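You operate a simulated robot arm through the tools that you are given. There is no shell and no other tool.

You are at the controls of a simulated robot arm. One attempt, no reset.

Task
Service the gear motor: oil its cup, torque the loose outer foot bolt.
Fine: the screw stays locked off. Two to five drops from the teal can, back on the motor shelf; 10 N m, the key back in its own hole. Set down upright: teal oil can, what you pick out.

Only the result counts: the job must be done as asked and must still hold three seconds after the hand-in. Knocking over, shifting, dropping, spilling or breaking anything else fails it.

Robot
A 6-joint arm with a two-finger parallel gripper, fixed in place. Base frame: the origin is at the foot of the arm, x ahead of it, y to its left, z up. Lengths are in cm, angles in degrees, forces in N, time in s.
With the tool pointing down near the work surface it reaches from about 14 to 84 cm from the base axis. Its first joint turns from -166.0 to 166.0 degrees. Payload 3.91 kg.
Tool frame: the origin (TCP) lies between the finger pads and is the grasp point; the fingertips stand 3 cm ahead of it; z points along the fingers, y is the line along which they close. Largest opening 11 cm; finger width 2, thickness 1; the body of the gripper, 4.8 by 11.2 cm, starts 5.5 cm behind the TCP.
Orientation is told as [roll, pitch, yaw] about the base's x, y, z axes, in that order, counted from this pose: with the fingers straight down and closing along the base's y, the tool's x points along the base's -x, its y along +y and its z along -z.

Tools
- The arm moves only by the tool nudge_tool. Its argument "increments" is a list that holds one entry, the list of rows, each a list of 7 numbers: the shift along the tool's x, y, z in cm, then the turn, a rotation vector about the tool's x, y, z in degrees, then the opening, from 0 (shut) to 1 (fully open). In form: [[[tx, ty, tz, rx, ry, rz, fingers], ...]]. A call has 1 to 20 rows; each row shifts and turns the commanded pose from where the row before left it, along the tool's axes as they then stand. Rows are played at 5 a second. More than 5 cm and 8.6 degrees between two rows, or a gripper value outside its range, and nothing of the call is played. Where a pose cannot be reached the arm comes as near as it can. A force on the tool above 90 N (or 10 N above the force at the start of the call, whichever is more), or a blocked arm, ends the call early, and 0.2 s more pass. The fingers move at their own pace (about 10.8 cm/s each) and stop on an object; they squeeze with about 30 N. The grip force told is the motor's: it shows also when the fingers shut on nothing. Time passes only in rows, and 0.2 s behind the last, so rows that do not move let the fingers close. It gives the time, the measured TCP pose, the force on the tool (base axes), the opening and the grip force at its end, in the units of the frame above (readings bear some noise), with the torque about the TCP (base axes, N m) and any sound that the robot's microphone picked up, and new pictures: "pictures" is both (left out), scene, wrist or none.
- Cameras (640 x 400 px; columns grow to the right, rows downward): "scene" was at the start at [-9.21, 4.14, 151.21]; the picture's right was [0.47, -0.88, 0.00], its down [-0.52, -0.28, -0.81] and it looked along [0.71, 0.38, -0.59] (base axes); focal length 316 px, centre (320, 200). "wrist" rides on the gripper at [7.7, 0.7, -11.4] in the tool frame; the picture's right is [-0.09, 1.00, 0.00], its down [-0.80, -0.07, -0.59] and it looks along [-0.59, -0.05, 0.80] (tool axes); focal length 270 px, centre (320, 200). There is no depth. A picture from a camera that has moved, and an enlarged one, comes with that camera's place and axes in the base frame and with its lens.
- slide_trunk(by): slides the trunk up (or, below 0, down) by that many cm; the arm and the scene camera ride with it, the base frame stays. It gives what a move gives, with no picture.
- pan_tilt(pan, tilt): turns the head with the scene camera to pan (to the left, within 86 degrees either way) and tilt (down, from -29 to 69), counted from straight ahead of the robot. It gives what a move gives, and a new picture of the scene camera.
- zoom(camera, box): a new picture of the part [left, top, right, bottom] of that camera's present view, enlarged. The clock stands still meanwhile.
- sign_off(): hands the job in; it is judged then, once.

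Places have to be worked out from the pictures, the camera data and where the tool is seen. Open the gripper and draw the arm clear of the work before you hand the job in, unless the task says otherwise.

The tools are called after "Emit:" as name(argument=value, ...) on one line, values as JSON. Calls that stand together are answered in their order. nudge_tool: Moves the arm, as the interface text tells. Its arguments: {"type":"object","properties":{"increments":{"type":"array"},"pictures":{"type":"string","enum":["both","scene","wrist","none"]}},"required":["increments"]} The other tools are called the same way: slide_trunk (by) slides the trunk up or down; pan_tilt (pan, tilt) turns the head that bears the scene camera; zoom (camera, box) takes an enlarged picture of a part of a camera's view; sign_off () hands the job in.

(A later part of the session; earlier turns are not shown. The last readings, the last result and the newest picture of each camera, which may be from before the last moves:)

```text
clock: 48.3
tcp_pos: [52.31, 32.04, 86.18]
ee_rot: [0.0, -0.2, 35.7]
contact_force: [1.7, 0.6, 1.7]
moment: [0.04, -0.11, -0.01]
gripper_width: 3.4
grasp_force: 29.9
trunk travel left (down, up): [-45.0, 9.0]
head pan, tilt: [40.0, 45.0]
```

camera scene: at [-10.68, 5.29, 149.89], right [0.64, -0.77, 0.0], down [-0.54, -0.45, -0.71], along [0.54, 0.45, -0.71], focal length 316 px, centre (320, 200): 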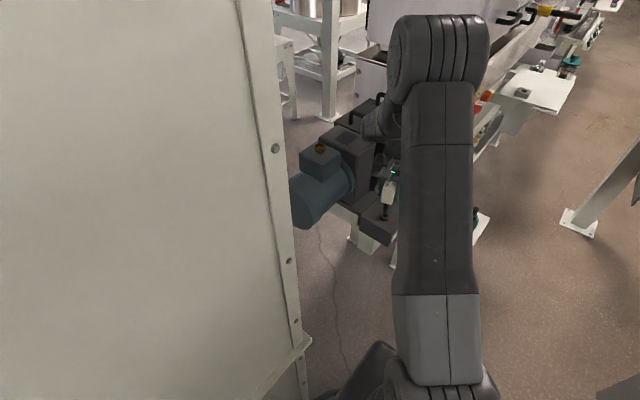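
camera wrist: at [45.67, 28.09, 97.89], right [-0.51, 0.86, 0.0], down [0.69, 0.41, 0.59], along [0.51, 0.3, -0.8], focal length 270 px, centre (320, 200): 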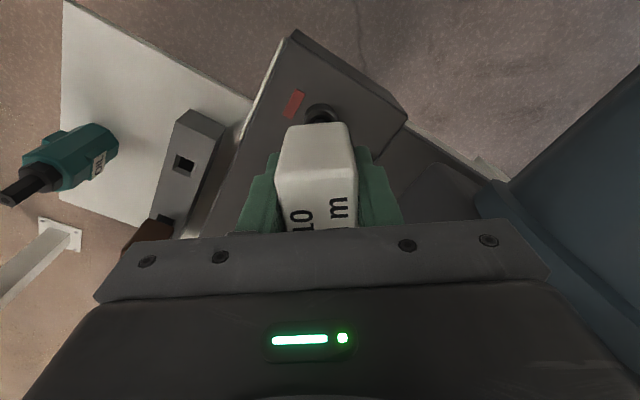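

Emit:
nudge_tool(increments=[[[0, 0, 0.1, 0, 0, 0, 0], [0, 0, 0.1, 0, 0, 0, 0], [0, 0, 0, 0, 0, 0, 0]]], pictures="wrist")

Emit:
zoom(camera="wrist", box=[300, 103, 340, 128])

```text
clock: 49.1
tcp_pos: [52.36, 32.11, 86.16]
ee_rot: [-0.1, -0.2, 35.6]
contact_force: [4.6, 0.4, 23.1]
moment: [0.08, -0.49, -0.02]
gripper_width: 3.37
grasp_force: 30.1
trunk travel left (down, up): [-45.0, 9.0]
head pan, tilt: [40.0, 45.0]
camera wrist: at [45.59, 28.08, 97.55], right [-0.51, 0.86, 0.0], down [0.69, 0.41, 0.6], along [0.52, 0.3, -0.8], focal length 270 px, centre (320, 200)
```

wrist: 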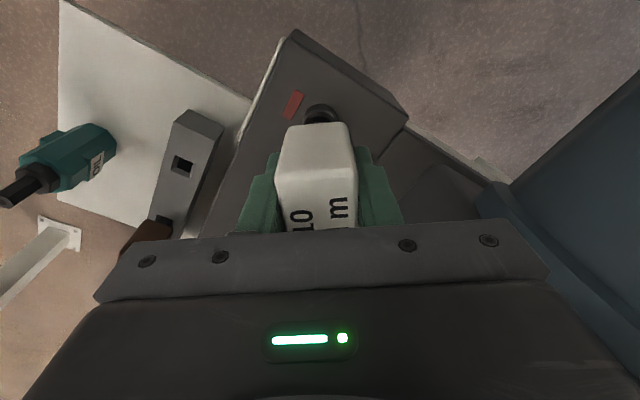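

```text
16.00 times, centred on (320, 116) of wrist
camera zoom: at [45.59, 28.08, 97.55], right [-0.51, 0.86, 0.0], down [0.69, 0.41, 0.6], along [0.52, 0.3, -0.8], focal length 4325 px, centre (320, 1552)
```

zoom: 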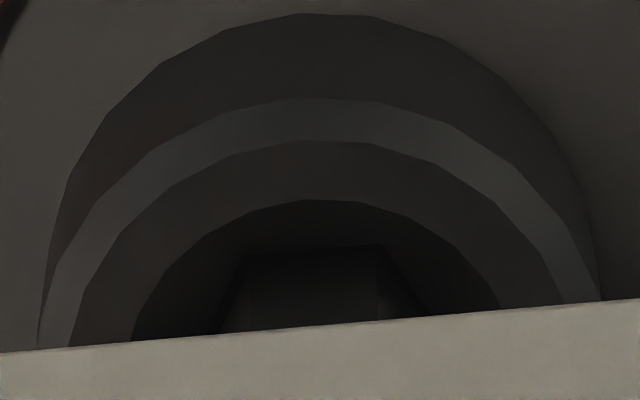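

The near hex edges now coincide and the reaction pushes forward, so I shift 0.045 forward and press again.

Emit:
nudge_tool(increments=[[[0, 0, -0.15, 0, 0, 0, 0], [-0.045, -0.005, 0, 0, 0, 0, 0], [0, 0, 0.1, 0, 0, 0, 0], [0, 0, 0.1, 0, 0, 0, 0], [0, 0, 0, 0, 0, 0, 0]]], pictures="none")

```text
clock: 50.3
tcp_pos: [52.25, 32.02, 86.18]
ee_rot: [0.0, -0.3, 35.7]
contact_force: [7.7, 5.2, 34.5]
moment: [0.48, -0.79, -0.05]
gripper_width: 3.39
grasp_force: 29.9
trunk travel left (down, up): [-45.0, 9.0]
head pan, tilt: [40.0, 45.0]
```

Emit:
nudge_tool(increments=[[[0, 0, -0.25, 0, 0, 0, 0], [-0.07, 0, 0, 0, 0, 0, 0], [0, 0, 0.1, 0, 0, 0, 0], [0, 0, 0.08, 0, 0, 0, 0], [0, 0, 0, 0, 0, 0, 0]]], pictures="wrist")

Emit:
zoom(camera="wrist", box=[300, 103, 340, 128])

```text
clock: 51.5
tcp_pos: [52.27, 32.12, 86.15]
ee_rot: [0.0, -0.2, 35.8]
contact_force: [6.1, 0.5, 32.8]
moment: [0.1, -0.65, 0.0]
gripper_width: 3.38
grasp_force: 30.3
trunk travel left (down, up): [-45.0, 9.0]
head pan, tilt: [40.0, 45.0]
camera wrist: at [45.58, 28.08, 97.55], right [-0.51, 0.86, 0.0], down [0.69, 0.41, 0.6], along [0.51, 0.3, -0.8], focal length 270 px, centre (320, 200)
```

wrist: 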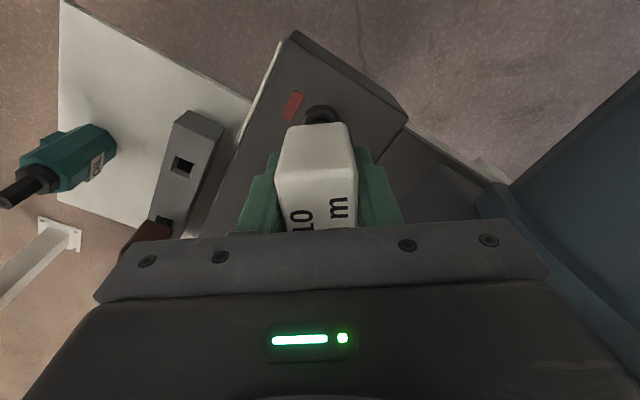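

```text
16.00 times, centred on (320, 116) of wrist
camera zoom: at [45.58, 28.08, 97.55], right [-0.51, 0.86, 0.0], down [0.69, 0.41, 0.6], along [0.51, 0.3, -0.8], focal length 4325 px, centre (320, 1552)
```

zoom: 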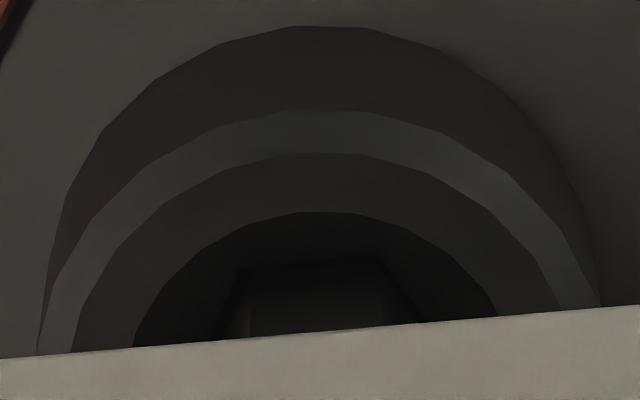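

The tip was still pressed while I shifted, so the key only tilted in the pads. I lift fully clear and re-image before a lighter-touch approach.

Emit:
nudge_tool(increments=[[[0, 0, -0.4, 0, 0, 0, 0], [0, 0, -0.2, 0, 0, 0, 0], [0, 0, 0, 0, 0, 0, 0], [0, 0, 0, 0, 0, 0, 0], [0, 0, 0, 0, 0, 0, 0]]], pictures="wrist")

Emit:
zoom(camera="wrist", box=[300, 103, 340, 128])

Emit:
zoom(camera="scene", box=[380, 192, 400, 217])

```text
clock: 52.7
tcp_pos: [52.4, 32.12, 86.53]
ee_rot: [0.0, 0.1, 35.7]
contact_force: [0.0, 0.2, -2.6]
moment: [0.0, -0.02, 0.01]
gripper_width: 3.39
grasp_force: 30.2
trunk travel left (down, up): [-45.0, 9.0]
head pan, tilt: [40.0, 45.0]
camera wrist: at [45.7, 28.17, 97.96], right [-0.51, 0.86, 0.0], down [0.69, 0.41, 0.59], along [0.51, 0.3, -0.81], focal length 270 px, centre (320, 200)
```

wrist: 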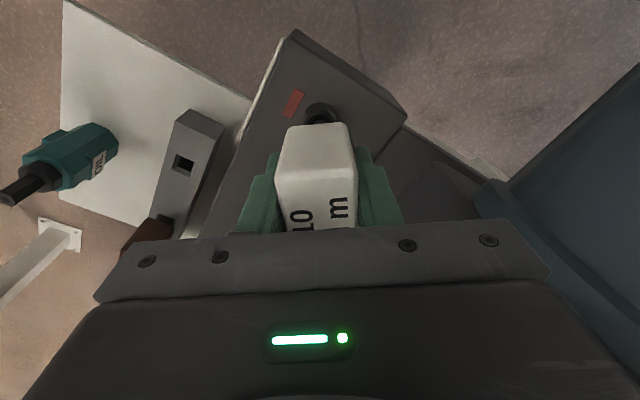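

```text
16.00 times, centred on (320, 116) of wrist
camera zoom: at [45.7, 28.17, 97.96], right [-0.51, 0.86, 0.0], down [0.69, 0.41, 0.59], along [0.51, 0.3, -0.81], focal length 4325 px, centre (320, 1552)
```

zoom: 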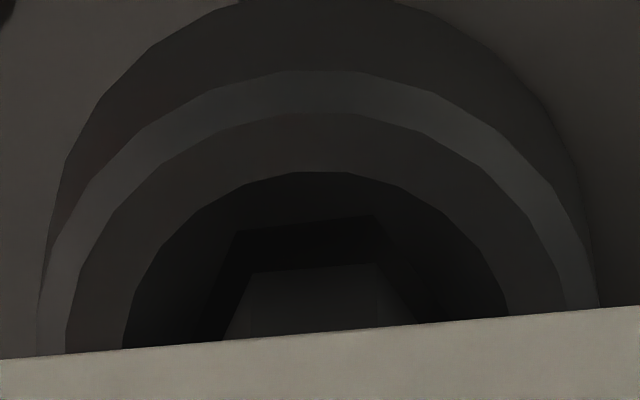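

```text
16.00 times, centred on (390, 204) of scene
camera zoom: at [-10.69, 5.29, 149.89], right [0.64, -0.77, 0.0], down [-0.54, -0.45, -0.71], along [0.54, 0.45, -0.71], focal length 5065 px, centre (-800, 128)
```

zoom: 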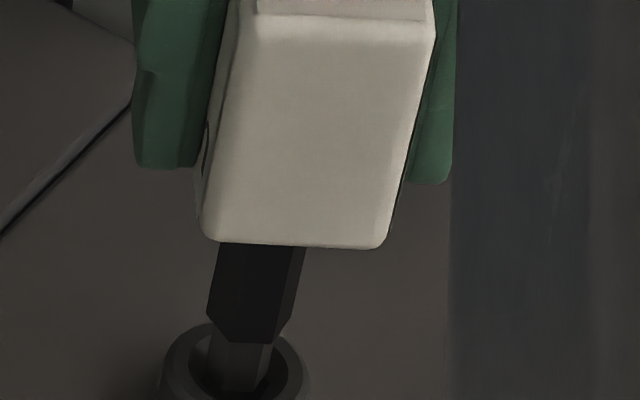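

The key is tilted about 1.7° in the pads and the bolt is another 2° counter-clockwise. I tilt the tool +1.7° about its y to stand the key upright, compensate the shift, turn 2°, and look again.

Emit:
nudge_tool(increments=[[[-0.22, -0.01, -0.25, 0, 1.7, 0, 0], [0, 0, 0, 0, 0, -2, 0], [0, 0, 0, 0, 0, 0, 0], [0, 0, 0, 0, 0, 0, 0], [0, 0, 0, 0, 0, 0, 0]]], pictures="wrist")

Emit:
zoom(camera="wrist", box=[300, 103, 340, 128])

Emit:
zoom(camera="scene", box=[383, 202, 397, 220])

```text
clock: 53.9
tcp_pos: [52.65, 32.23, 86.89]
ee_rot: [0.0, 1.7, 37.7]
contact_force: [0.7, 0.6, -1.3]
moment: [-0.02, 0.02, -0.02]
gripper_width: 3.36
grasp_force: 29.7
trunk travel left (down, up): [-45.0, 9.0]
head pan, tilt: [40.0, 45.0]
camera wrist: at [46.37, 28.29, 98.46], right [-0.54, 0.84, 0.0], down [0.69, 0.44, 0.57], along [0.48, 0.31, -0.82], focal length 270 px, centre (320, 200)
```

wrist: 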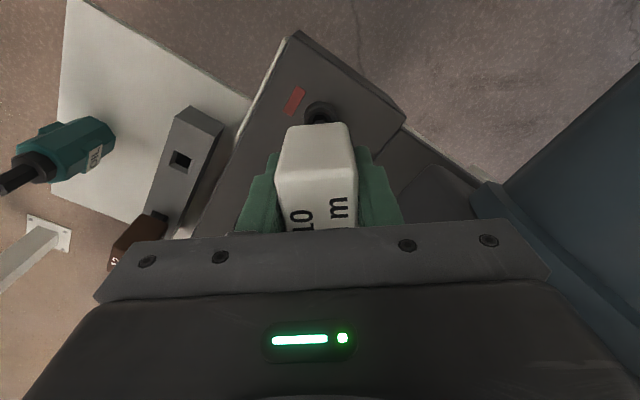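

```text
16.00 times, centred on (320, 116) of wrist
camera zoom: at [46.37, 28.29, 98.46], right [-0.54, 0.84, 0.0], down [0.69, 0.44, 0.57], along [0.48, 0.31, -0.82], focal length 4325 px, centre (320, 1552)
```

zoom: 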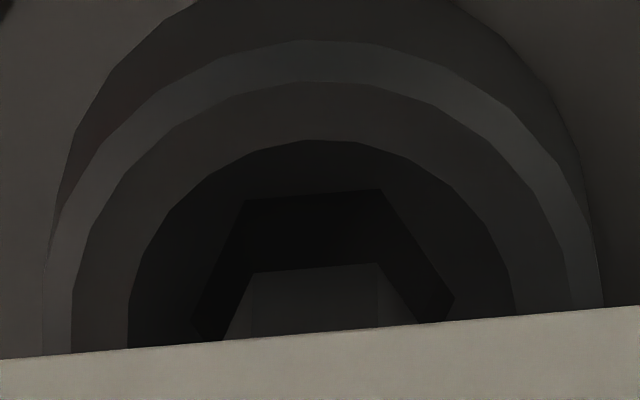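

```text
16.00 times, centred on (390, 211) of scene
camera zoom: at [-10.68, 5.29, 149.89], right [0.64, -0.77, 0.0], down [-0.54, -0.45, -0.71], along [0.54, 0.45, -0.71], focal length 5065 px, centre (-800, 24)
```

zoom: 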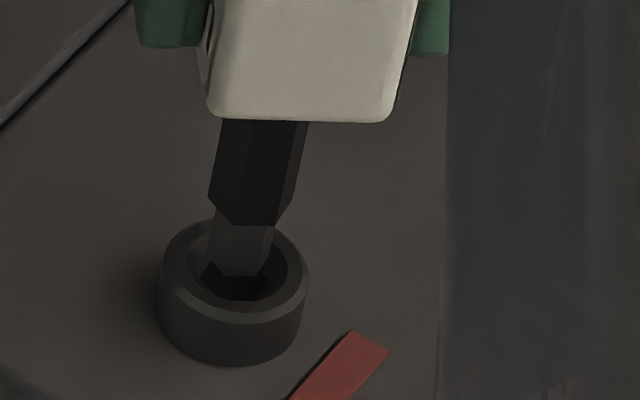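

Key is upright and the angles match exactly. The tip needs about 0.11 cm back, so I shift it and go down 0.45 for a final check.

Emit:
nudge_tool(increments=[[[0.11, 0, 0, 0, 0, 0, 0], [0, 0, 0.25, 0, 0, 0, 0], [0, 0, 0.2, 0, 0, 0, 0], [0, 0, 0, 0, 0, 0, 0], [0, 0, 0, 0, 0, 0, 0], [0, 0, 0, 0, 0, 0, 0]]], pictures="wrist")

Emit:
zoom(camera="wrist", box=[300, 103, 340, 128])

```text
clock: 55.3
tcp_pos: [52.46, 32.24, 86.37]
ee_rot: [0.0, 1.7, 37.6]
contact_force: [0.9, -1.0, -2.7]
moment: [0.03, -0.01, 0.06]
gripper_width: 3.36
grasp_force: 29.1
trunk travel left (down, up): [-45.0, 9.0]
head pan, tilt: [40.0, 45.0]
camera wrist: at [46.23, 28.24, 98.0], right [-0.54, 0.84, 0.0], down [0.69, 0.44, 0.57], along [0.48, 0.31, -0.82], focal length 270 px, centre (320, 200)
```

wrist: 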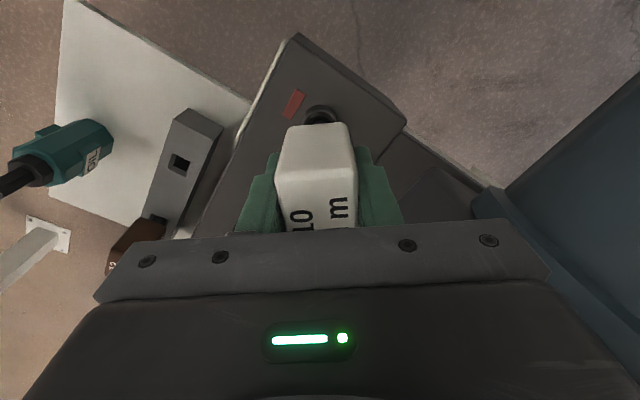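

```text
16.00 times, centred on (320, 116) of wrist
camera zoom: at [46.23, 28.24, 98.0], right [-0.54, 0.84, 0.0], down [0.69, 0.44, 0.57], along [0.48, 0.31, -0.82], focal length 4325 px, centre (320, 1552)
```

zoom: 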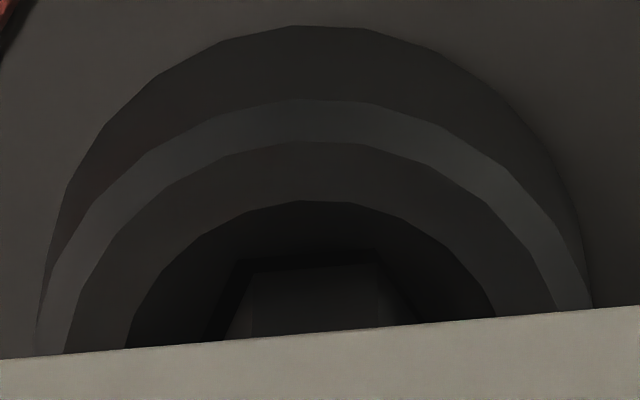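

Emit:
nudge_tool(increments=[[[-0.03, -0.02, 0, 0, 0, 0, 0], [0, 0, 0.12, 0, 0, 0, 0], [0, 0, 0.1, 0, 0, 0, 0], [0, 0, 0, 0, 0, 0, 0], [0, 0, 0, 0, 0, 0, 0]]], pictures="wrist")

Emit:
zoom(camera="wrist", box=[300, 103, 340, 128])

```text
clock: 56.5
tcp_pos: [52.54, 32.29, 86.2]
ee_rot: [0.0, 1.6, 37.8]
contact_force: [-1.3, 0.0, 2.7]
moment: [0.01, 0.14, 0.0]
gripper_width: 3.37
grasp_force: 29.7
trunk travel left (down, up): [-45.0, 9.0]
head pan, tilt: [40.0, 45.0]
camera wrist: at [46.26, 28.2, 97.81], right [-0.54, 0.84, 0.0], down [0.69, 0.44, 0.57], along [0.48, 0.31, -0.82], focal length 270 px, centre (320, 200)
```

wrist: 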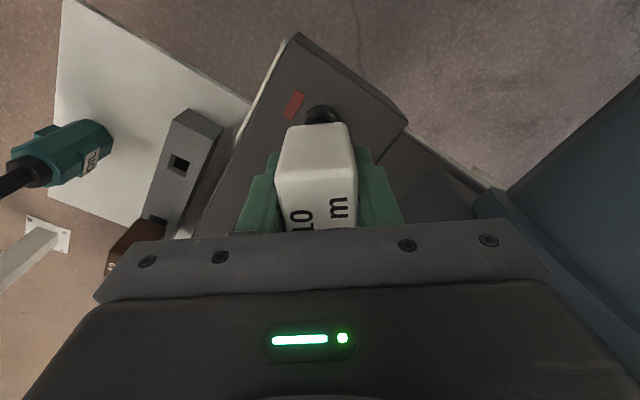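

```text
16.00 times, centred on (320, 116) of wrist
camera zoom: at [46.26, 28.2, 97.81], right [-0.54, 0.84, 0.0], down [0.69, 0.44, 0.57], along [0.48, 0.31, -0.82], focal length 4325 px, centre (320, 1552)
```

zoom: 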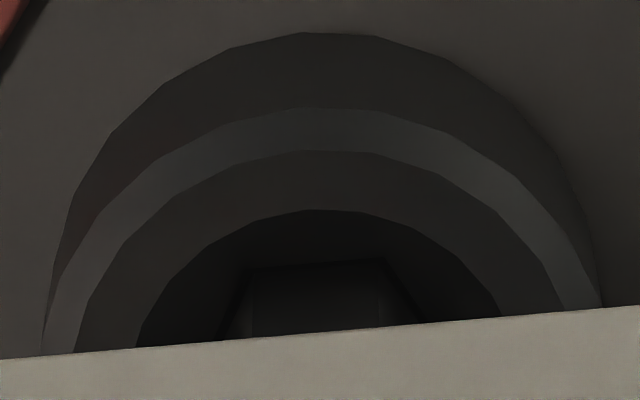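

Within about 0.02 cm now. I unload slightly, trim, and press down with small steps.

Emit:
nudge_tool(increments=[[[0, 0, -0.1, 0, 0, 0, 0], [-0.015, 0.02, 0, 0, 0, 0, 0], [0, 0, 0.1, 0, 0, 0, 0], [0, 0, 0.08, 0, 0, 0, 0], [0, 0, 0.08, 0, 0, 0, 0], [0, 0, 0, 0, 0, 0, 0]]], pictures="none")

```text
clock: 57.9
tcp_pos: [52.36, 32.1, 86.25]
ee_rot: [0.0, 1.5, 37.7]
contact_force: [2.1, 0.6, 18.1]
moment: [0.01, -0.13, 0.02]
gripper_width: 3.4
grasp_force: 30.2
trunk travel left (down, up): [-45.0, 9.0]
head pan, tilt: [40.0, 45.0]
```

The load rises without depth, so I test whether the key is already engaged: turn clockwise 12° and check torque and the hex in the picture.

Emit:
nudge_tool(increments=[[[0, 0, 0, 0, 0, 4, 0], [0, 0, 0, 0, 0, 4, 0], [0, 0, 0, 0, 0, 4, 0], [0, 0, 0, 0, 0, 0, 0]]], pictures="wrist")

Emit:
zoom(camera="wrist", box=[300, 103, 340, 128])

```text
clock: 58.9
tcp_pos: [52.47, 32.14, 86.14]
ee_rot: [-0.4, 1.5, 25.5]
contact_force: [3.4, 6.6, 23.1]
moment: [0.63, -0.22, -0.04]
gripper_width: 3.39
grasp_force: 30.2
trunk travel left (down, up): [-45.0, 9.0]
head pan, tilt: [40.0, 45.0]
camera wrist: at [45.46, 29.65, 97.77], right [-0.35, 0.94, -0.01], down [0.77, 0.29, 0.57], along [0.54, 0.2, -0.82], focal length 270 px, centre (320, 200)
```

wrist: 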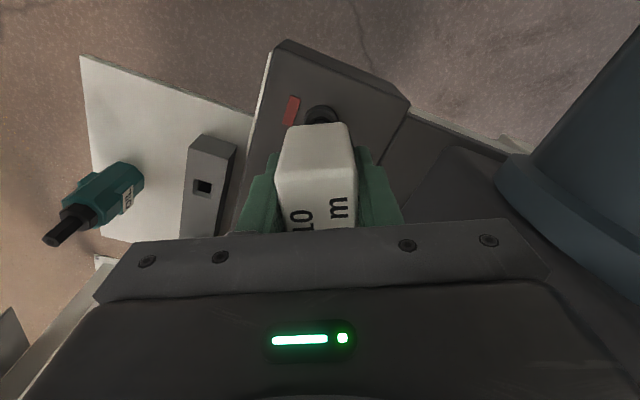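

```text
16.00 times, centred on (320, 116) of wrist
camera zoom: at [45.46, 29.65, 97.77], right [-0.35, 0.94, -0.01], down [0.77, 0.29, 0.57], along [0.54, 0.2, -0.82], focal length 4325 px, centre (320, 1552)
```

zoom: 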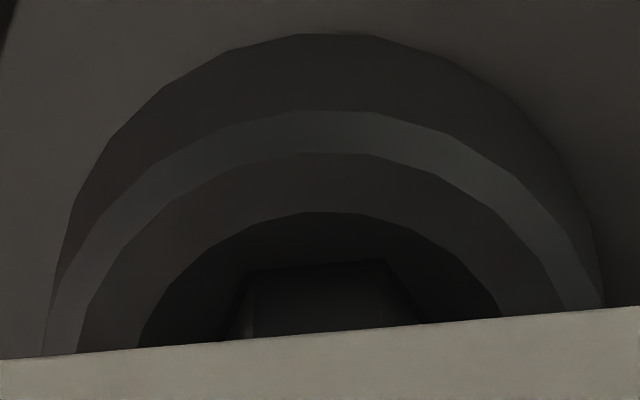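

The socket's hex turned along with the key, so it is at least partly engaged. I continue turning clockwise and watch the torque.

Emit:
nudge_tool(increments=[[[0, 0, 0, 0, 0, 6, 0], [0, 0, 0, 0, 0, 6, 0], [0, 0, 0, 0, 0, 6, 0], [0, 0, 0, 0, 0, 6, 0], [0, 0, 0, 0, 0, 0, 0]]], pictures="wrist")

Emit:
zoom(camera="wrist", box=[300, 103, 340, 128])

```text
clock: 60.1
tcp_pos: [52.42, 32.33, 86.11]
ee_rot: [-0.9, 1.2, 1.6]
contact_force: [4.4, 16.0, 28.2]
moment: [1.3, -0.34, 0.0]
gripper_width: 3.41
grasp_force: 29.8
trunk travel left (down, up): [-45.0, 9.0]
head pan, tilt: [40.0, 45.0]
camera wrist: at [44.93, 32.9, 97.71], right [0.06, 1.0, -0.02], down [0.81, -0.04, 0.58], along [0.58, -0.05, -0.82], focal length 270 px, centre (320, 200)
```

wrist: 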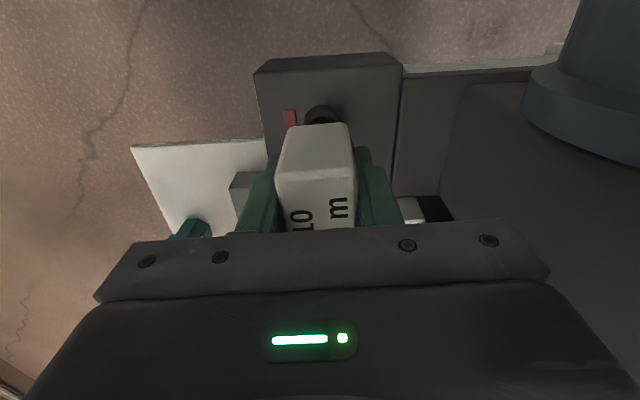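

```text
16.00 times, centred on (320, 116) of wrist
camera zoom: at [44.93, 32.9, 97.71], right [0.06, 1.0, -0.02], down [0.81, -0.04, 0.58], along [0.58, -0.05, -0.82], focal length 4325 px, centre (320, 1552)
```

zoom: 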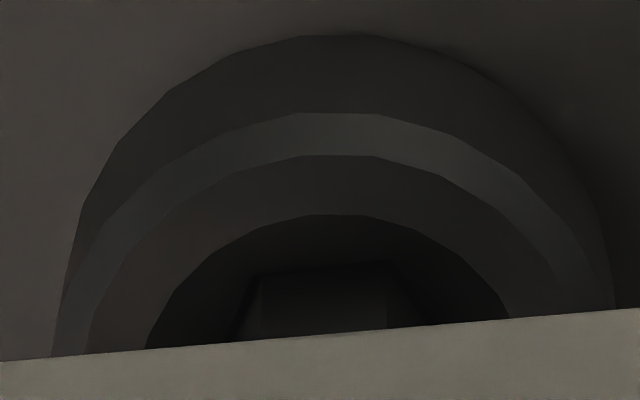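

The bolt follows the key with almost no torque, but my tilted tool axis makes the tip precess, giving 16 N sideways. I restore the tilt at this yaw and then check the forces.

Emit:
nudge_tool(increments=[[[0, 0, 0, -0.45, 0.25, 0, 0], [0, 0, 0, -0.45, 0.25, 0, 0], [0, 0, 0, 0, 0, 0, 0]]], pictures="none")

```text
clock: 60.9
tcp_pos: [52.44, 32.12, 86.18]
ee_rot: [0.0, 1.8, 1.6]
contact_force: [4.3, 9.0, 34.2]
moment: [0.78, -0.37, -0.02]
gripper_width: 3.38
grasp_force: 30.2
trunk travel left (down, up): [-45.0, 9.0]
head pan, tilt: [40.0, 45.0]
```

Emit:
nudge_tool(increments=[[[-0.05, 0.1, -0.08, 0, 0, 0, 0], [0, 0.05, 0, 0, 0, 0, 0], [0, 0, 0, 0, 0, 0, 0]]], pictures="wrist")

Emit:
zoom(camera="wrist", box=[300, 103, 340, 128])

Emit:
zoom(camera="scene", box=[380, 200, 400, 225])

```text
clock: 61.7
tcp_pos: [52.58, 32.15, 86.13]
ee_rot: [-0.1, 1.9, 1.7]
contact_force: [3.3, 0.7, 25.6]
moment: [0.05, -0.29, 0.01]
gripper_width: 3.36
grasp_force: 29.8
trunk travel left (down, up): [-45.0, 9.0]
head pan, tilt: [40.0, 45.0]
camera wrist: at [45.15, 32.66, 97.79], right [0.06, 1.0, 0.0], down [0.82, -0.05, 0.57], along [0.57, -0.04, -0.82], focal length 270 px, centre (320, 200)
```

wrist: 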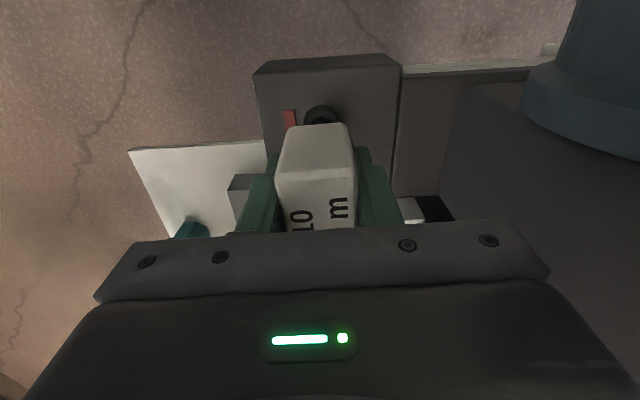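

```text
16.00 times, centred on (320, 116) of wrist
camera zoom: at [45.15, 32.66, 97.79], right [0.06, 1.0, 0.0], down [0.82, -0.05, 0.57], along [0.57, -0.04, -0.82], focal length 4325 px, centre (320, 1552)
```

zoom: 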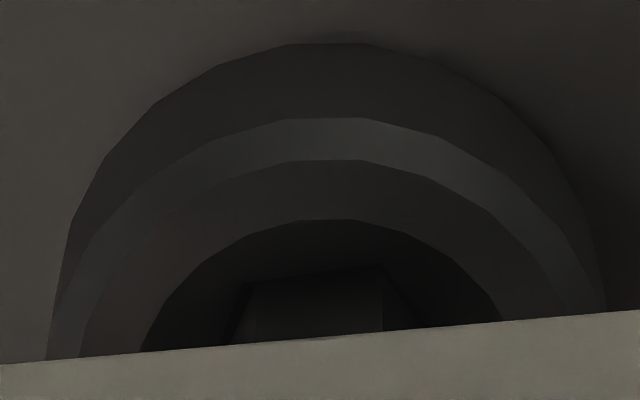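

```text
16.00 times, centred on (390, 212) of scene
camera zoom: at [-10.88, 5.14, 149.88], right [0.64, -0.77, 0.0], down [-0.54, -0.45, -0.71], along [0.54, 0.45, -0.71], focal length 5065 px, centre (-800, 0)
```

zoom: 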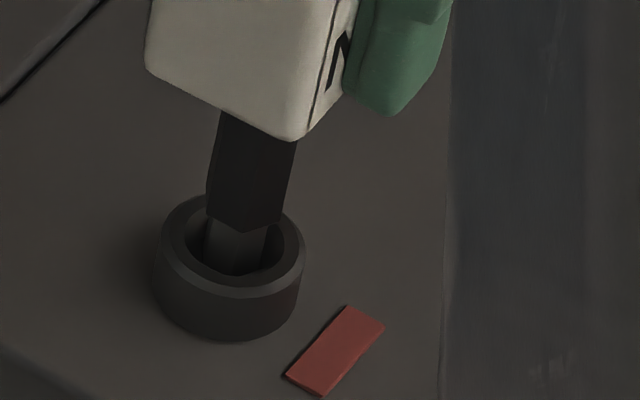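

The key stayed aligned with the hex through 36°, and side forces are now small. I keep turning clockwise about the vertical, watching for torque build-up.

Emit:
nudge_tool(increments=[[[0, 0, 0, -0.18, 0, 6, 0], [0, 0, 0, -0.18, 0, 6, 0], [0, 0, 0, -0.18, 0, 6, 0], [0, 0, 0, -0.18, 0, 6, 0], [0, 0, 0, -0.18, 0, 6, 0], [0, 0, 0, 0, 0, 0, 0]]], pictures="wrist")

Emit:
zoom(camera="wrist", box=[300, 103, 340, 128])

```text
clock: 63.1
tcp_pos: [52.48, 32.32, 86.01]
ee_rot: [-0.1, 1.9, -28.5]
contact_force: [5.1, -4.5, 8.0]
moment: [-0.41, -0.44, -0.02]
gripper_width: 3.38
grasp_force: 29.8
trunk travel left (down, up): [-45.0, 9.0]
head pan, tilt: [40.0, 45.0]
camera wrist: at [46.41, 36.33, 97.7], right [0.55, 0.83, -0.01], down [0.69, -0.45, 0.57], along [0.47, -0.32, -0.82], focal length 270 px, centre (320, 200)
```

wrist: 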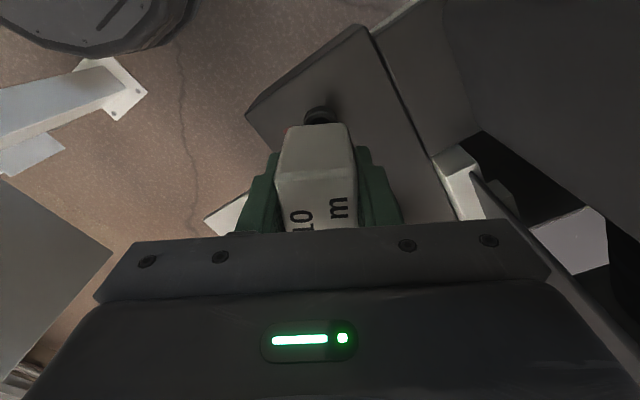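

```text
16.00 times, centred on (320, 116) of wrist
camera zoom: at [46.41, 36.33, 97.7], right [0.55, 0.83, -0.01], down [0.69, -0.45, 0.57], along [0.47, -0.32, -0.82], focal length 4325 px, centre (320, 1552)
```

zoom: 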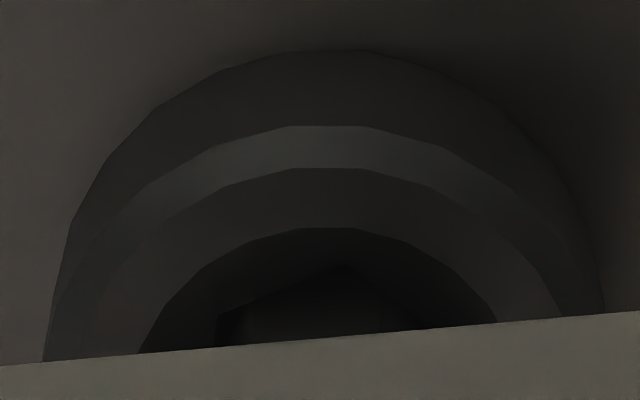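

The bolt stopped following and lags about 17°, so it has now snugged enough that friction alone no longer turns it. I lift, turn the key back 17°, and re-align.

Emit:
nudge_tool(increments=[[[0, 0, -0.3, 0, 0, 0, 0], [0, 0, -0.3, 0.25, 0, -8.5, 0], [0, 0, 0, 0.25, 0, -8.5, 0], [0, 0, 0, 0, 0, 0, 0], [0, 0, 0, 0, 0, 0, 0], [0, 0, 0, 0, 0, 0, 0]]], pictures="wrist")

Emit:
zoom(camera="wrist", box=[300, 103, 340, 128])

Emit:
zoom(camera="scene", box=[380, 200, 400, 225])

```text
clock: 64.5
tcp_pos: [52.5, 32.28, 86.62]
ee_rot: [-0.1, 1.9, -11.3]
contact_force: [0.1, 0.1, -2.9]
moment: [-0.02, -0.02, 0.01]
gripper_width: 3.38
grasp_force: 29.7
trunk travel left (down, up): [-45.0, 9.0]
head pan, tilt: [40.0, 45.0]
camera wrist: at [45.56, 34.48, 98.31], right [0.28, 0.96, 0.0], down [0.79, -0.23, 0.57], along [0.54, -0.16, -0.82], focal length 270 px, centre (320, 200)
```

wrist: 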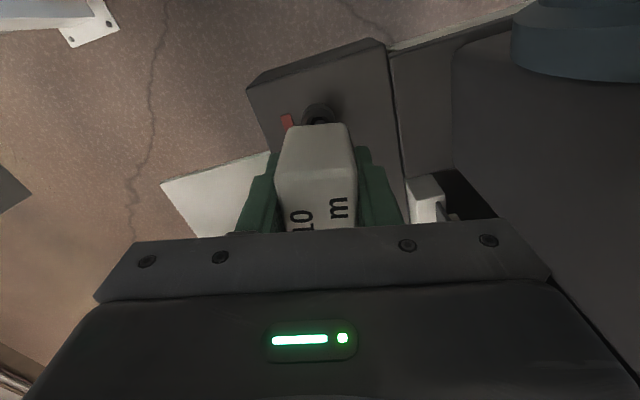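

```text
16.00 times, centred on (320, 116) of wrist
camera zoom: at [45.56, 34.48, 98.31], right [0.28, 0.96, 0.0], down [0.79, -0.23, 0.57], along [0.54, -0.16, -0.82], focal length 4325 px, centre (320, 1552)
```

zoom: 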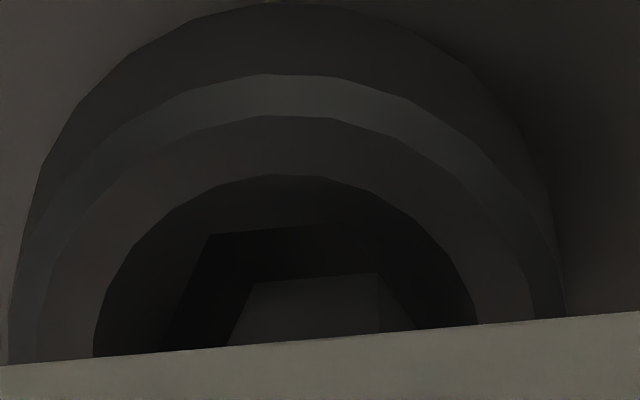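

```text
16.00 times, centred on (390, 212) of scene
camera zoom: at [-10.68, 5.3, 149.89], right [0.64, -0.77, 0.0], down [-0.54, -0.45, -0.71], along [0.54, 0.45, -0.71], focal length 5065 px, centre (-800, 0)
```

zoom: 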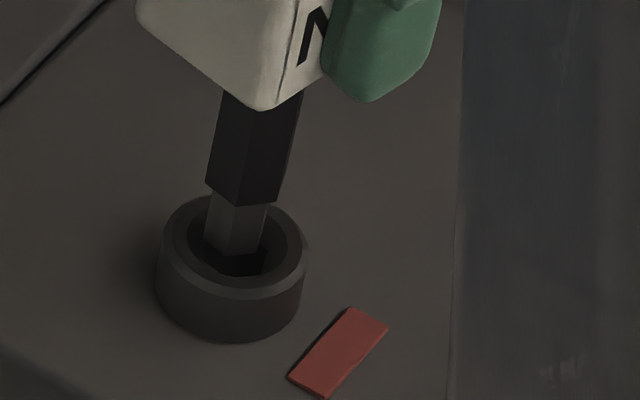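

Angles are aligned; the tip needs −0.2 cm sideways and −0.045 back. I correct and descend 0.3 for a closer check.

Emit:
nudge_tool(increments=[[[0.06, -0.195, 0, 0, 0, 0, 0], [0, 0, 0.3, 0, 0, 0, 0], [0, 0, 0, 0, 0, 0, 0], [0, 0, 0, 0, 0, 0, 0], [0, 0, 0, 0, 0, 0, 0]]], pictures="wrist")

Emit:
zoom(camera="wrist", box=[304, 106, 336, 126])

Emit:
zoom(camera="scene", box=[380, 200, 400, 225])

```text
clock: 65.7
tcp_pos: [52.41, 32.21, 86.42]
ee_rot: [-0.1, 2.0, -11.4]
contact_force: [-0.2, -0.1, -2.0]
moment: [-0.02, -0.02, -0.03]
gripper_width: 3.39
grasp_force: 30.1
trunk travel left (down, up): [-45.0, 9.0]
head pan, tilt: [40.0, 45.0]
camera wrist: at [45.41, 34.28, 98.05], right [0.28, 0.96, 0.0], down [0.79, -0.23, 0.57], along [0.54, -0.16, -0.82], focal length 270 px, centre (320, 200)
```

wrist: 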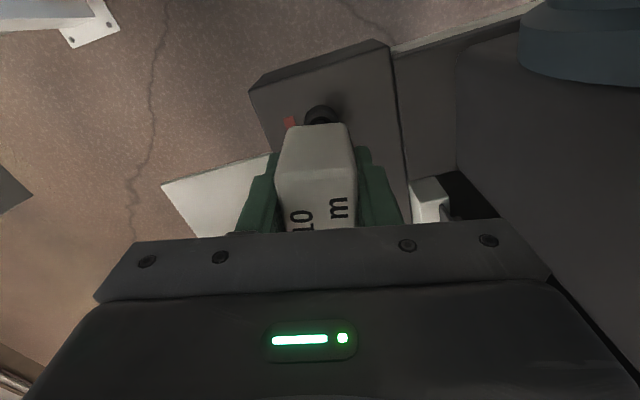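

```text
16.00 times, centred on (320, 116) of wrist
camera zoom: at [45.41, 34.28, 98.05], right [0.28, 0.96, 0.0], down [0.79, -0.23, 0.57], along [0.54, -0.16, -0.82], focal length 4325 px, centre (320, 1544)
```

zoom: 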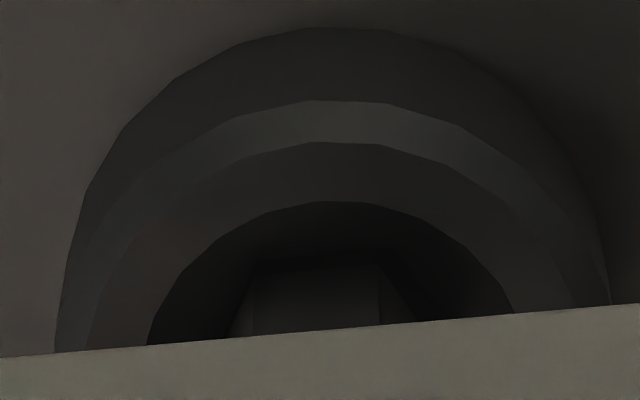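

```text
16.00 times, centred on (390, 212) of scene
camera zoom: at [-10.68, 5.3, 149.89], right [0.64, -0.77, 0.0], down [-0.54, -0.45, -0.71], along [0.54, 0.45, -0.71], focal length 5065 px, centre (-800, 0)
```

zoom: 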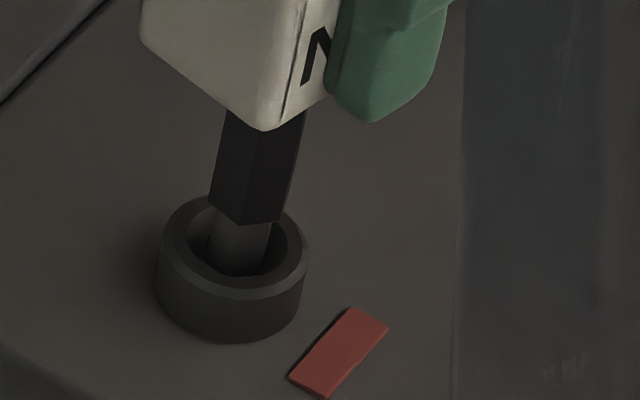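

Emit:
nudge_tool(increments=[[[-0.035, -0.02, 0, 0, 0, 0, 0], [0, 0, 0.12, 0, 0, 0, 0], [0, 0, 0.1, 0, 0, 0, 0], [0, 0, 0.08, 0, 0, 0, 0], [0, 0, 0, 0, 0, 0, 0]]], pictures="wrist")

Emit:
zoom(camera="wrist", box=[304, 106, 336, 126])

```text
clock: 66.9
tcp_pos: [52.65, 32.24, 86.01]
ee_rot: [-0.1, 1.8, -11.2]
contact_force: [-1.7, 1.7, 9.4]
moment: [0.18, 0.16, -0.01]
gripper_width: 3.39
grasp_force: 30.2
trunk travel left (down, up): [-45.0, 9.0]
head pan, tilt: [40.0, 45.0]
camera wrist: at [45.41, 34.29, 97.8], right [0.28, 0.96, 0.0], down [0.79, -0.23, 0.57], along [0.55, -0.16, -0.82], focal length 270 px, centre (320, 200)
```

wrist: 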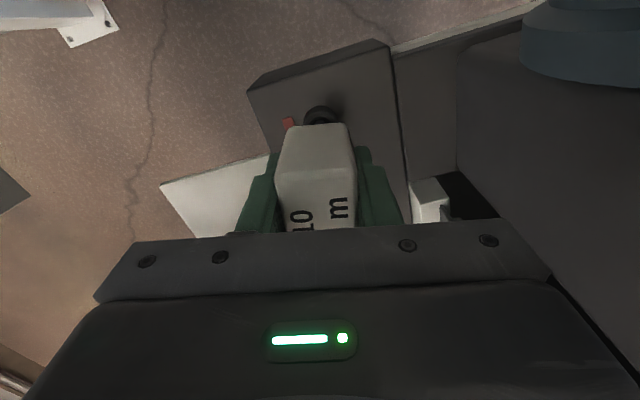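

```text
16.00 times, centred on (320, 116) of wrist
camera zoom: at [45.41, 34.29, 97.8], right [0.28, 0.96, 0.0], down [0.79, -0.23, 0.57], along [0.55, -0.16, -0.82], focal length 4325 px, centre (320, 1544)
```

zoom: 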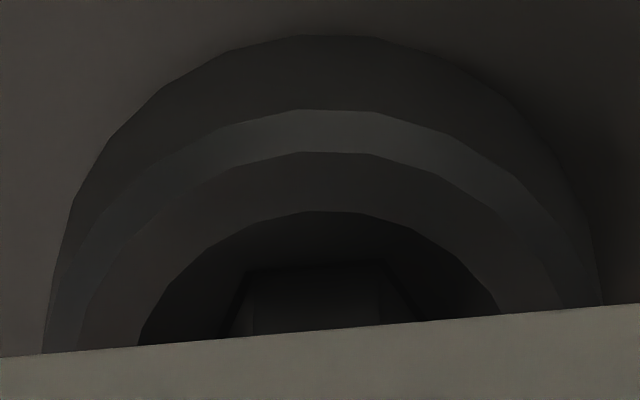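

Emit:
nudge_tool(increments=[[[-0.025, -0.02, 0, 0, 0, 0, 0], [0, 0, 0, 0, 0, 2, 0], [0, 0, 0.04, 0, 0, 2, 0], [0, 0, 0.04, 0, 0, -2, 0], [0, 0, 0, 0, 0, -2, 0], [0, 0, 0, 0, 0, -2, 0], [0, 0, 0, 0, 0, 2, 0], [0, 0, 0, 0, 0, 0, 0]]], pictures="none")

```text
clock: 68.7
tcp_pos: [52.46, 32.12, 86.18]
ee_rot: [0.0, 1.8, -11.4]
contact_force: [4.1, 12.8, 22.3]
moment: [1.15, -0.32, -0.02]
gripper_width: 3.37
grasp_force: 29.4
trunk travel left (down, up): [-45.0, 9.0]
head pan, tilt: [40.0, 45.0]
```

The reaction shows a strong +r push (13 N), so the wall is on the −r side. I move +r in small steps while in contact.

Emit:
nudge_tool(increments=[[[0, 0.03, 0, 0, 0, 0, 0], [0, 0.03, 0, 0, 0, 0, 0], [0, 0, 0, 0, 0, 0, 0]]], pictures="none")

Emit:
nudge_tool(increments=[[[0, 0.04, 0, 0, 0, 0, 0], [0, 0.03, 0, 0, 0, 0, 0], [0, 0, 0, 0, 0, 0, 0]]], pictures="none")

```text
clock: 69.5
tcp_pos: [52.55, 32.02, 86.23]
ee_rot: [0.0, 1.7, -11.3]
contact_force: [4.4, 14.6, 26.4]
moment: [1.21, -0.35, 0.01]
gripper_width: 3.36
grasp_force: 30.4
trunk travel left (down, up): [-45.0, 9.0]
head pan, tilt: [40.0, 45.0]
```

```text
clock: 70.3
tcp_pos: [52.47, 32.11, 86.01]
ee_rot: [0.0, 1.8, -11.4]
contact_force: [5.9, 9.4, 29.5]
moment: [0.81, -0.46, 0.01]
gripper_width: 3.37
grasp_force: 30.3
trunk travel left (down, up): [-45.0, 9.0]
head pan, tilt: [40.0, 45.0]
```

Emit:
nudge_tool(increments=[[[0, 0, -0.12, 0, 0, 0, 0], [0, 0.08, 0, 0, 0, 0, 0], [0, 0, 0, 0, 0, 0, 0]]], pictures="wrist")

Emit:
zoom(camera="wrist", box=[304, 106, 336, 126])

Emit:
zoom(camera="scene", box=[382, 204, 396, 220])

```text
clock: 71.1
tcp_pos: [52.39, 32.09, 86.07]
ee_rot: [-0.2, 1.9, -11.4]
contact_force: [2.8, 5.3, 20.4]
moment: [0.43, -0.24, 0.0]
gripper_width: 3.38
grasp_force: 29.9
trunk travel left (down, up): [-45.0, 9.0]
head pan, tilt: [40.0, 45.0]
camera wrist: at [45.43, 34.3, 97.77], right [0.28, 0.96, -0.01], down [0.79, -0.23, 0.57], along [0.54, -0.16, -0.82], focal length 270 px, centre (320, 200)
```

wrist: 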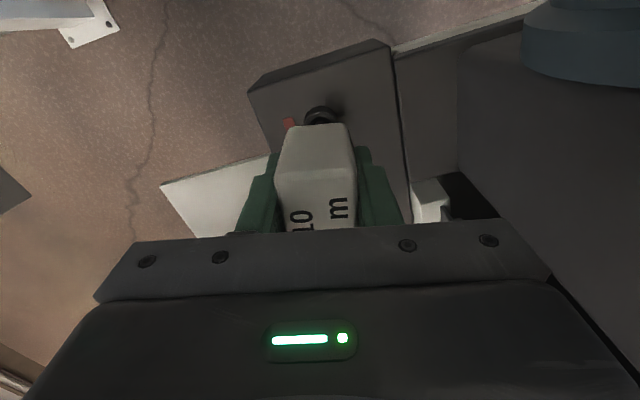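

```text
16.00 times, centred on (320, 116) of wrist
camera zoom: at [45.43, 34.3, 97.77], right [0.28, 0.96, -0.01], down [0.79, -0.23, 0.57], along [0.54, -0.16, -0.82], focal length 4325 px, centre (320, 1544)
```

zoom: 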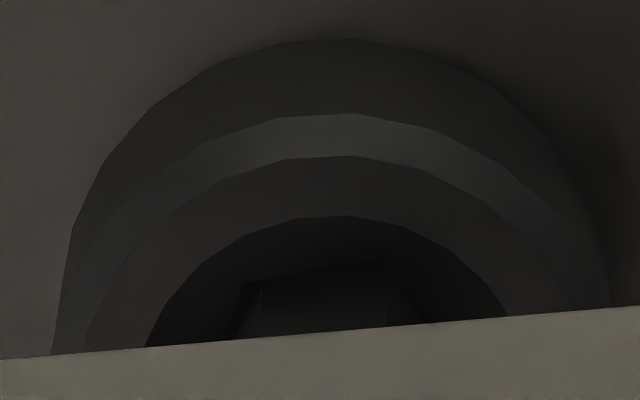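

```text
16.00 times, centred on (389, 212) of scene
camera zoom: at [-10.84, 5.22, 149.88], right [0.64, -0.77, 0.0], down [-0.54, -0.45, -0.71], along [0.54, 0.45, -0.71], focal length 5065 px, centre (-784, 8)
```

zoom: 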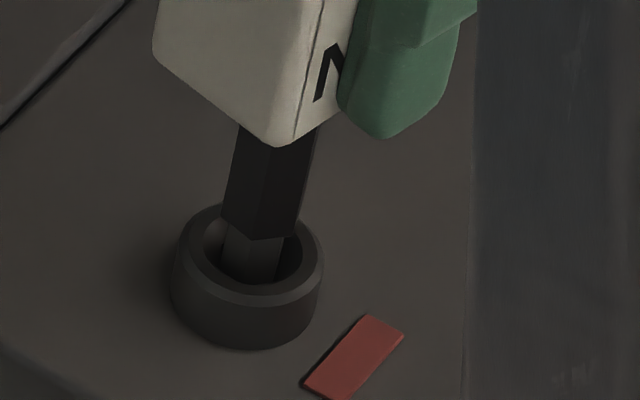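

The tip does not slip sideways even at 14 N and looks a bit below the hex plane, so it seems seated shallowly. I null the side load, press to about 30 N and turn clockwise in small checked steps.

Emit:
nudge_tool(increments=[[[-0.03, 0.1, 0, 0, 0, 0, 0], [0, 0, 0.1, 0, 0, 0, 0], [0, 0, 0, -0.12, 0, 4, 0], [0, 0, 0, 0, 0, 0, 0]]], pictures="none")

Emit:
nudge_tool(increments=[[[0, 0, 0, -0.12, 0, 4, 0], [0, 0, 0, 0, 0, 0, 0]]], pictures="none")

Emit:
nudge_tool(increments=[[[0, 0, 0, -0.12, 0, 4, 0], [0, 0, 0, 0, 0, 0, 0]]], pictures="wrist")

Emit:
zoom(camera="wrist", box=[304, 106, 336, 126])

```text
clock: 72.1
tcp_pos: [52.48, 32.15, 86.14]
ee_rot: [-0.1, 1.9, -15.4]
contact_force: [-0.6, -6.4, 21.3]
moment: [-0.52, 0.04, -0.03]
gripper_width: 3.36
grasp_force: 30.1
trunk travel left (down, up): [-45.0, 9.0]
head pan, tilt: [40.0, 45.0]
```

```text
clock: 72.7
tcp_pos: [52.47, 32.3, 86.01]
ee_rot: [0.0, 1.9, -19.4]
contact_force: [-1.3, -9.6, 18.9]
moment: [-0.79, 0.13, -0.03]
gripper_width: 3.36
grasp_force: 29.9
trunk travel left (down, up): [-45.0, 9.0]
head pan, tilt: [40.0, 45.0]
```

```text
clock: 73.3
tcp_pos: [52.53, 32.3, 85.95]
ee_rot: [0.0, 1.9, -23.4]
contact_force: [-0.6, -11.5, 10.7]
moment: [-0.98, 0.02, 0.01]
gripper_width: 3.39
grasp_force: 30.0
trunk travel left (down, up): [-45.0, 9.0]
head pan, tilt: [40.0, 45.0]
camera wrist: at [46.05, 35.78, 97.7], right [0.48, 0.88, -0.01], down [0.72, -0.39, 0.57], along [0.5, -0.27, -0.82], focal length 270 px, centre (320, 200)
```

wrist: 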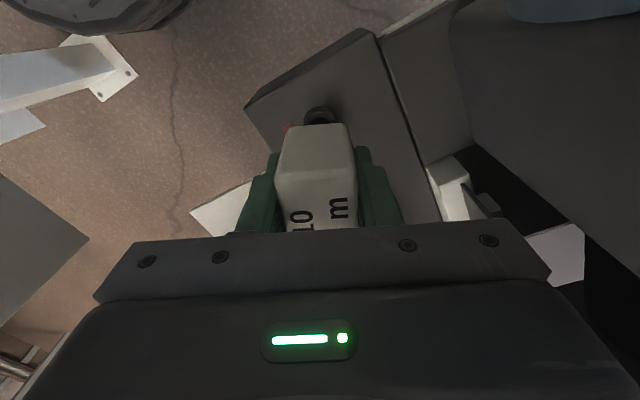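

```text
16.00 times, centred on (320, 116) of wrist
camera zoom: at [46.05, 35.78, 97.7], right [0.48, 0.88, -0.01], down [0.72, -0.39, 0.57], along [0.5, -0.27, -0.82], focal length 4325 px, centre (320, 1544)
```

zoom: 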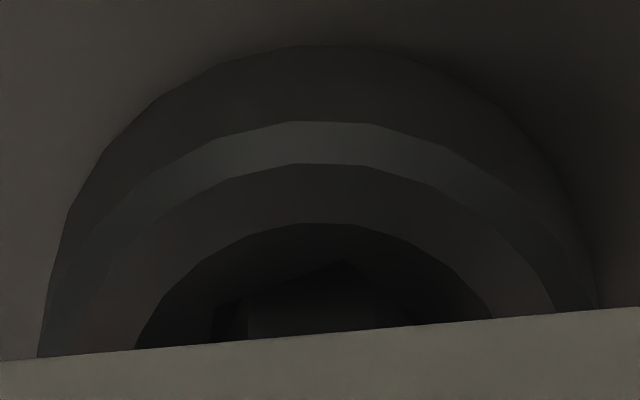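

Fz falls as I turn even though z is held, and the sideways load exceeds what friction allows, so the tip is sinking in at this relative angle. I press down here.

Emit:
nudge_tool(increments=[[[0, -0.12, 0.1, 0, 0, 0, 0], [0, 0, 0.1, 0, 0, 0, 0], [0, 0, 0, 0, 0, 0, 0]]], pictures="none")

```text
clock: 74.1
tcp_pos: [52.5, 32.22, 85.95]
ee_rot: [0.1, 1.8, -23.4]
contact_force: [2.6, -10.1, 21.7]
moment: [-0.78, -0.2, -0.01]
gripper_width: 3.39
grasp_force: 29.8
trunk travel left (down, up): [-45.0, 9.0]
head pan, tilt: [40.0, 45.0]
```

Emit:
nudge_tool(increments=[[[-0.1, -0.12, 0, 0, 0, 0, 0], [0, 0, 0, 0, 0, 0, 0], [0, 0, 0, -0.09, 0, 3, 0], [0, 0, 0, -0.09, 0, 3, 0], [0, 0, 0, 0, 0, 0, 0]]], pictures="none")

```text
clock: 75.3
tcp_pos: [52.53, 32.16, 85.62]
ee_rot: [-0.3, 1.9, -29.4]
contact_force: [0.3, 8.0, 0.4]
moment: [0.66, -0.12, -0.05]
gripper_width: 3.4
grasp_force: 29.7
trunk travel left (down, up): [-45.0, 9.0]
head pan, tilt: [40.0, 45.0]
```

It dropped to z 85.62 with the load gone, so it is going in. I continue down.

Emit:
nudge_tool(increments=[[[0, 0.08, 0.15, 0, 0, 0, 0], [0, 0, 0.15, 0, 0, 0, 0], [0, 0, 0, 0, 0, 0, 0]]], pictures="wrist")

Emit:
zoom(camera="wrist", box=[304, 106, 336, 126])

Emit:
zoom(camera="scene", box=[380, 200, 400, 225])

```text
clock: 76.1
tcp_pos: [52.58, 32.05, 85.69]
ee_rot: [-0.2, 1.8, -29.4]
contact_force: [-4.3, -1.6, 9.0]
moment: [-0.12, 0.4, 0.0]
gripper_width: 3.37
grasp_force: 29.9
trunk travel left (down, up): [-45.0, 9.0]
head pan, tilt: [40.0, 45.0]
camera wrist: at [46.46, 36.36, 97.28], right [0.57, 0.82, -0.01], down [0.68, -0.46, 0.57], along [0.47, -0.33, -0.82], focal length 270 px, centre (320, 200)
```

wrist: 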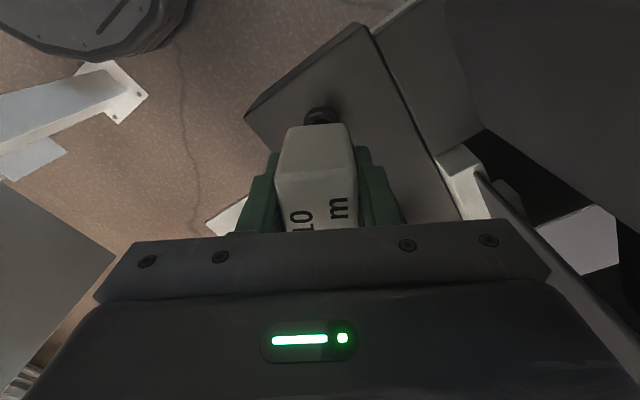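

```text
16.00 times, centred on (320, 116) of wrist
camera zoom: at [46.46, 36.36, 97.28], right [0.57, 0.82, -0.01], down [0.68, -0.46, 0.57], along [0.47, -0.33, -0.82], focal length 4325 px, centre (320, 1544)
```

zoom: 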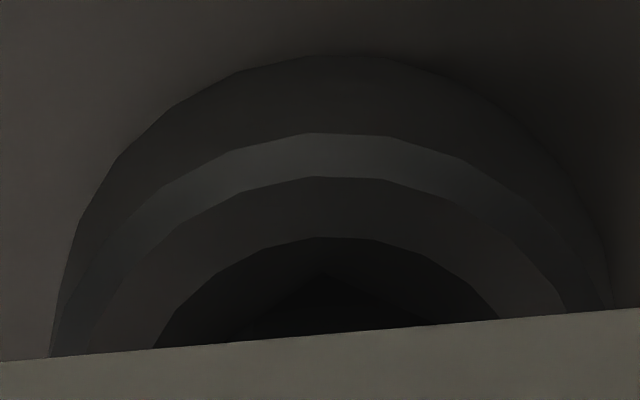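

```text
16.00 times, centred on (390, 212) of scene
camera zoom: at [-10.83, 5.21, 149.89], right [0.64, -0.77, 0.0], down [-0.54, -0.45, -0.71], along [0.54, 0.45, -0.71], focal length 5065 px, centre (-800, 0)
```

zoom: 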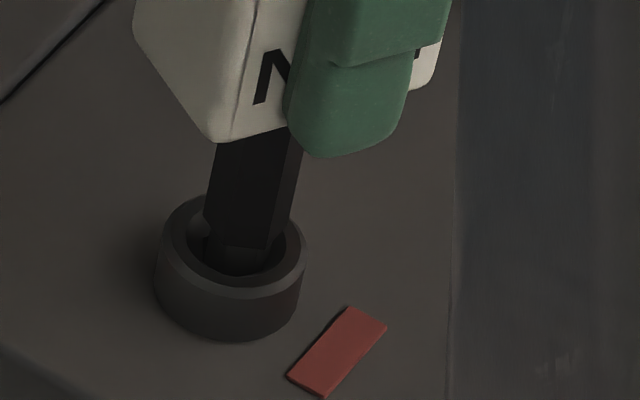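

The shoulder is now about 0.4 cm lower, so the tip is in the socket. I press further with a small clockwise turn to seat it fully.

Emit:
nudge_tool(increments=[[[0, 0, 0.1, -0.06, 0, 2, 0], [0, 0, 0.1, -0.06, 0, 2, 0], [0, 0, 0, 0, 0, 0, 0]]], pictures="none")

```text
clock: 76.9
tcp_pos: [52.46, 32.21, 85.62]
ee_rot: [0.1, 1.7, -33.3]
contact_force: [-7.6, -2.7, 29.2]
moment: [-0.26, 0.61, -0.03]
gripper_width: 3.39
grasp_force: 29.7
trunk travel left (down, up): [-45.0, 9.0]
head pan, tilt: [40.0, 45.0]
```

Emit:
nudge_tool(increments=[[[0.08, -0.1, -0.05, 0, 0, 0, 0], [0, 0, 0, -0.12, 0, 4, 0], [0, 0, 0, -0.12, 0, 4, 0], [0, 0, 0, 0, 0, 0, 0]]], pictures="none")

```text
clock: 77.9
tcp_pos: [52.45, 32.17, 85.56]
ee_rot: [0.2, 1.7, -41.5]
contact_force: [6.2, 2.6, 37.2]
moment: [0.29, -0.58, 0.02]
gripper_width: 3.36
grasp_force: 30.2
trunk travel left (down, up): [-45.0, 9.0]
head pan, tilt: [40.0, 45.0]
```

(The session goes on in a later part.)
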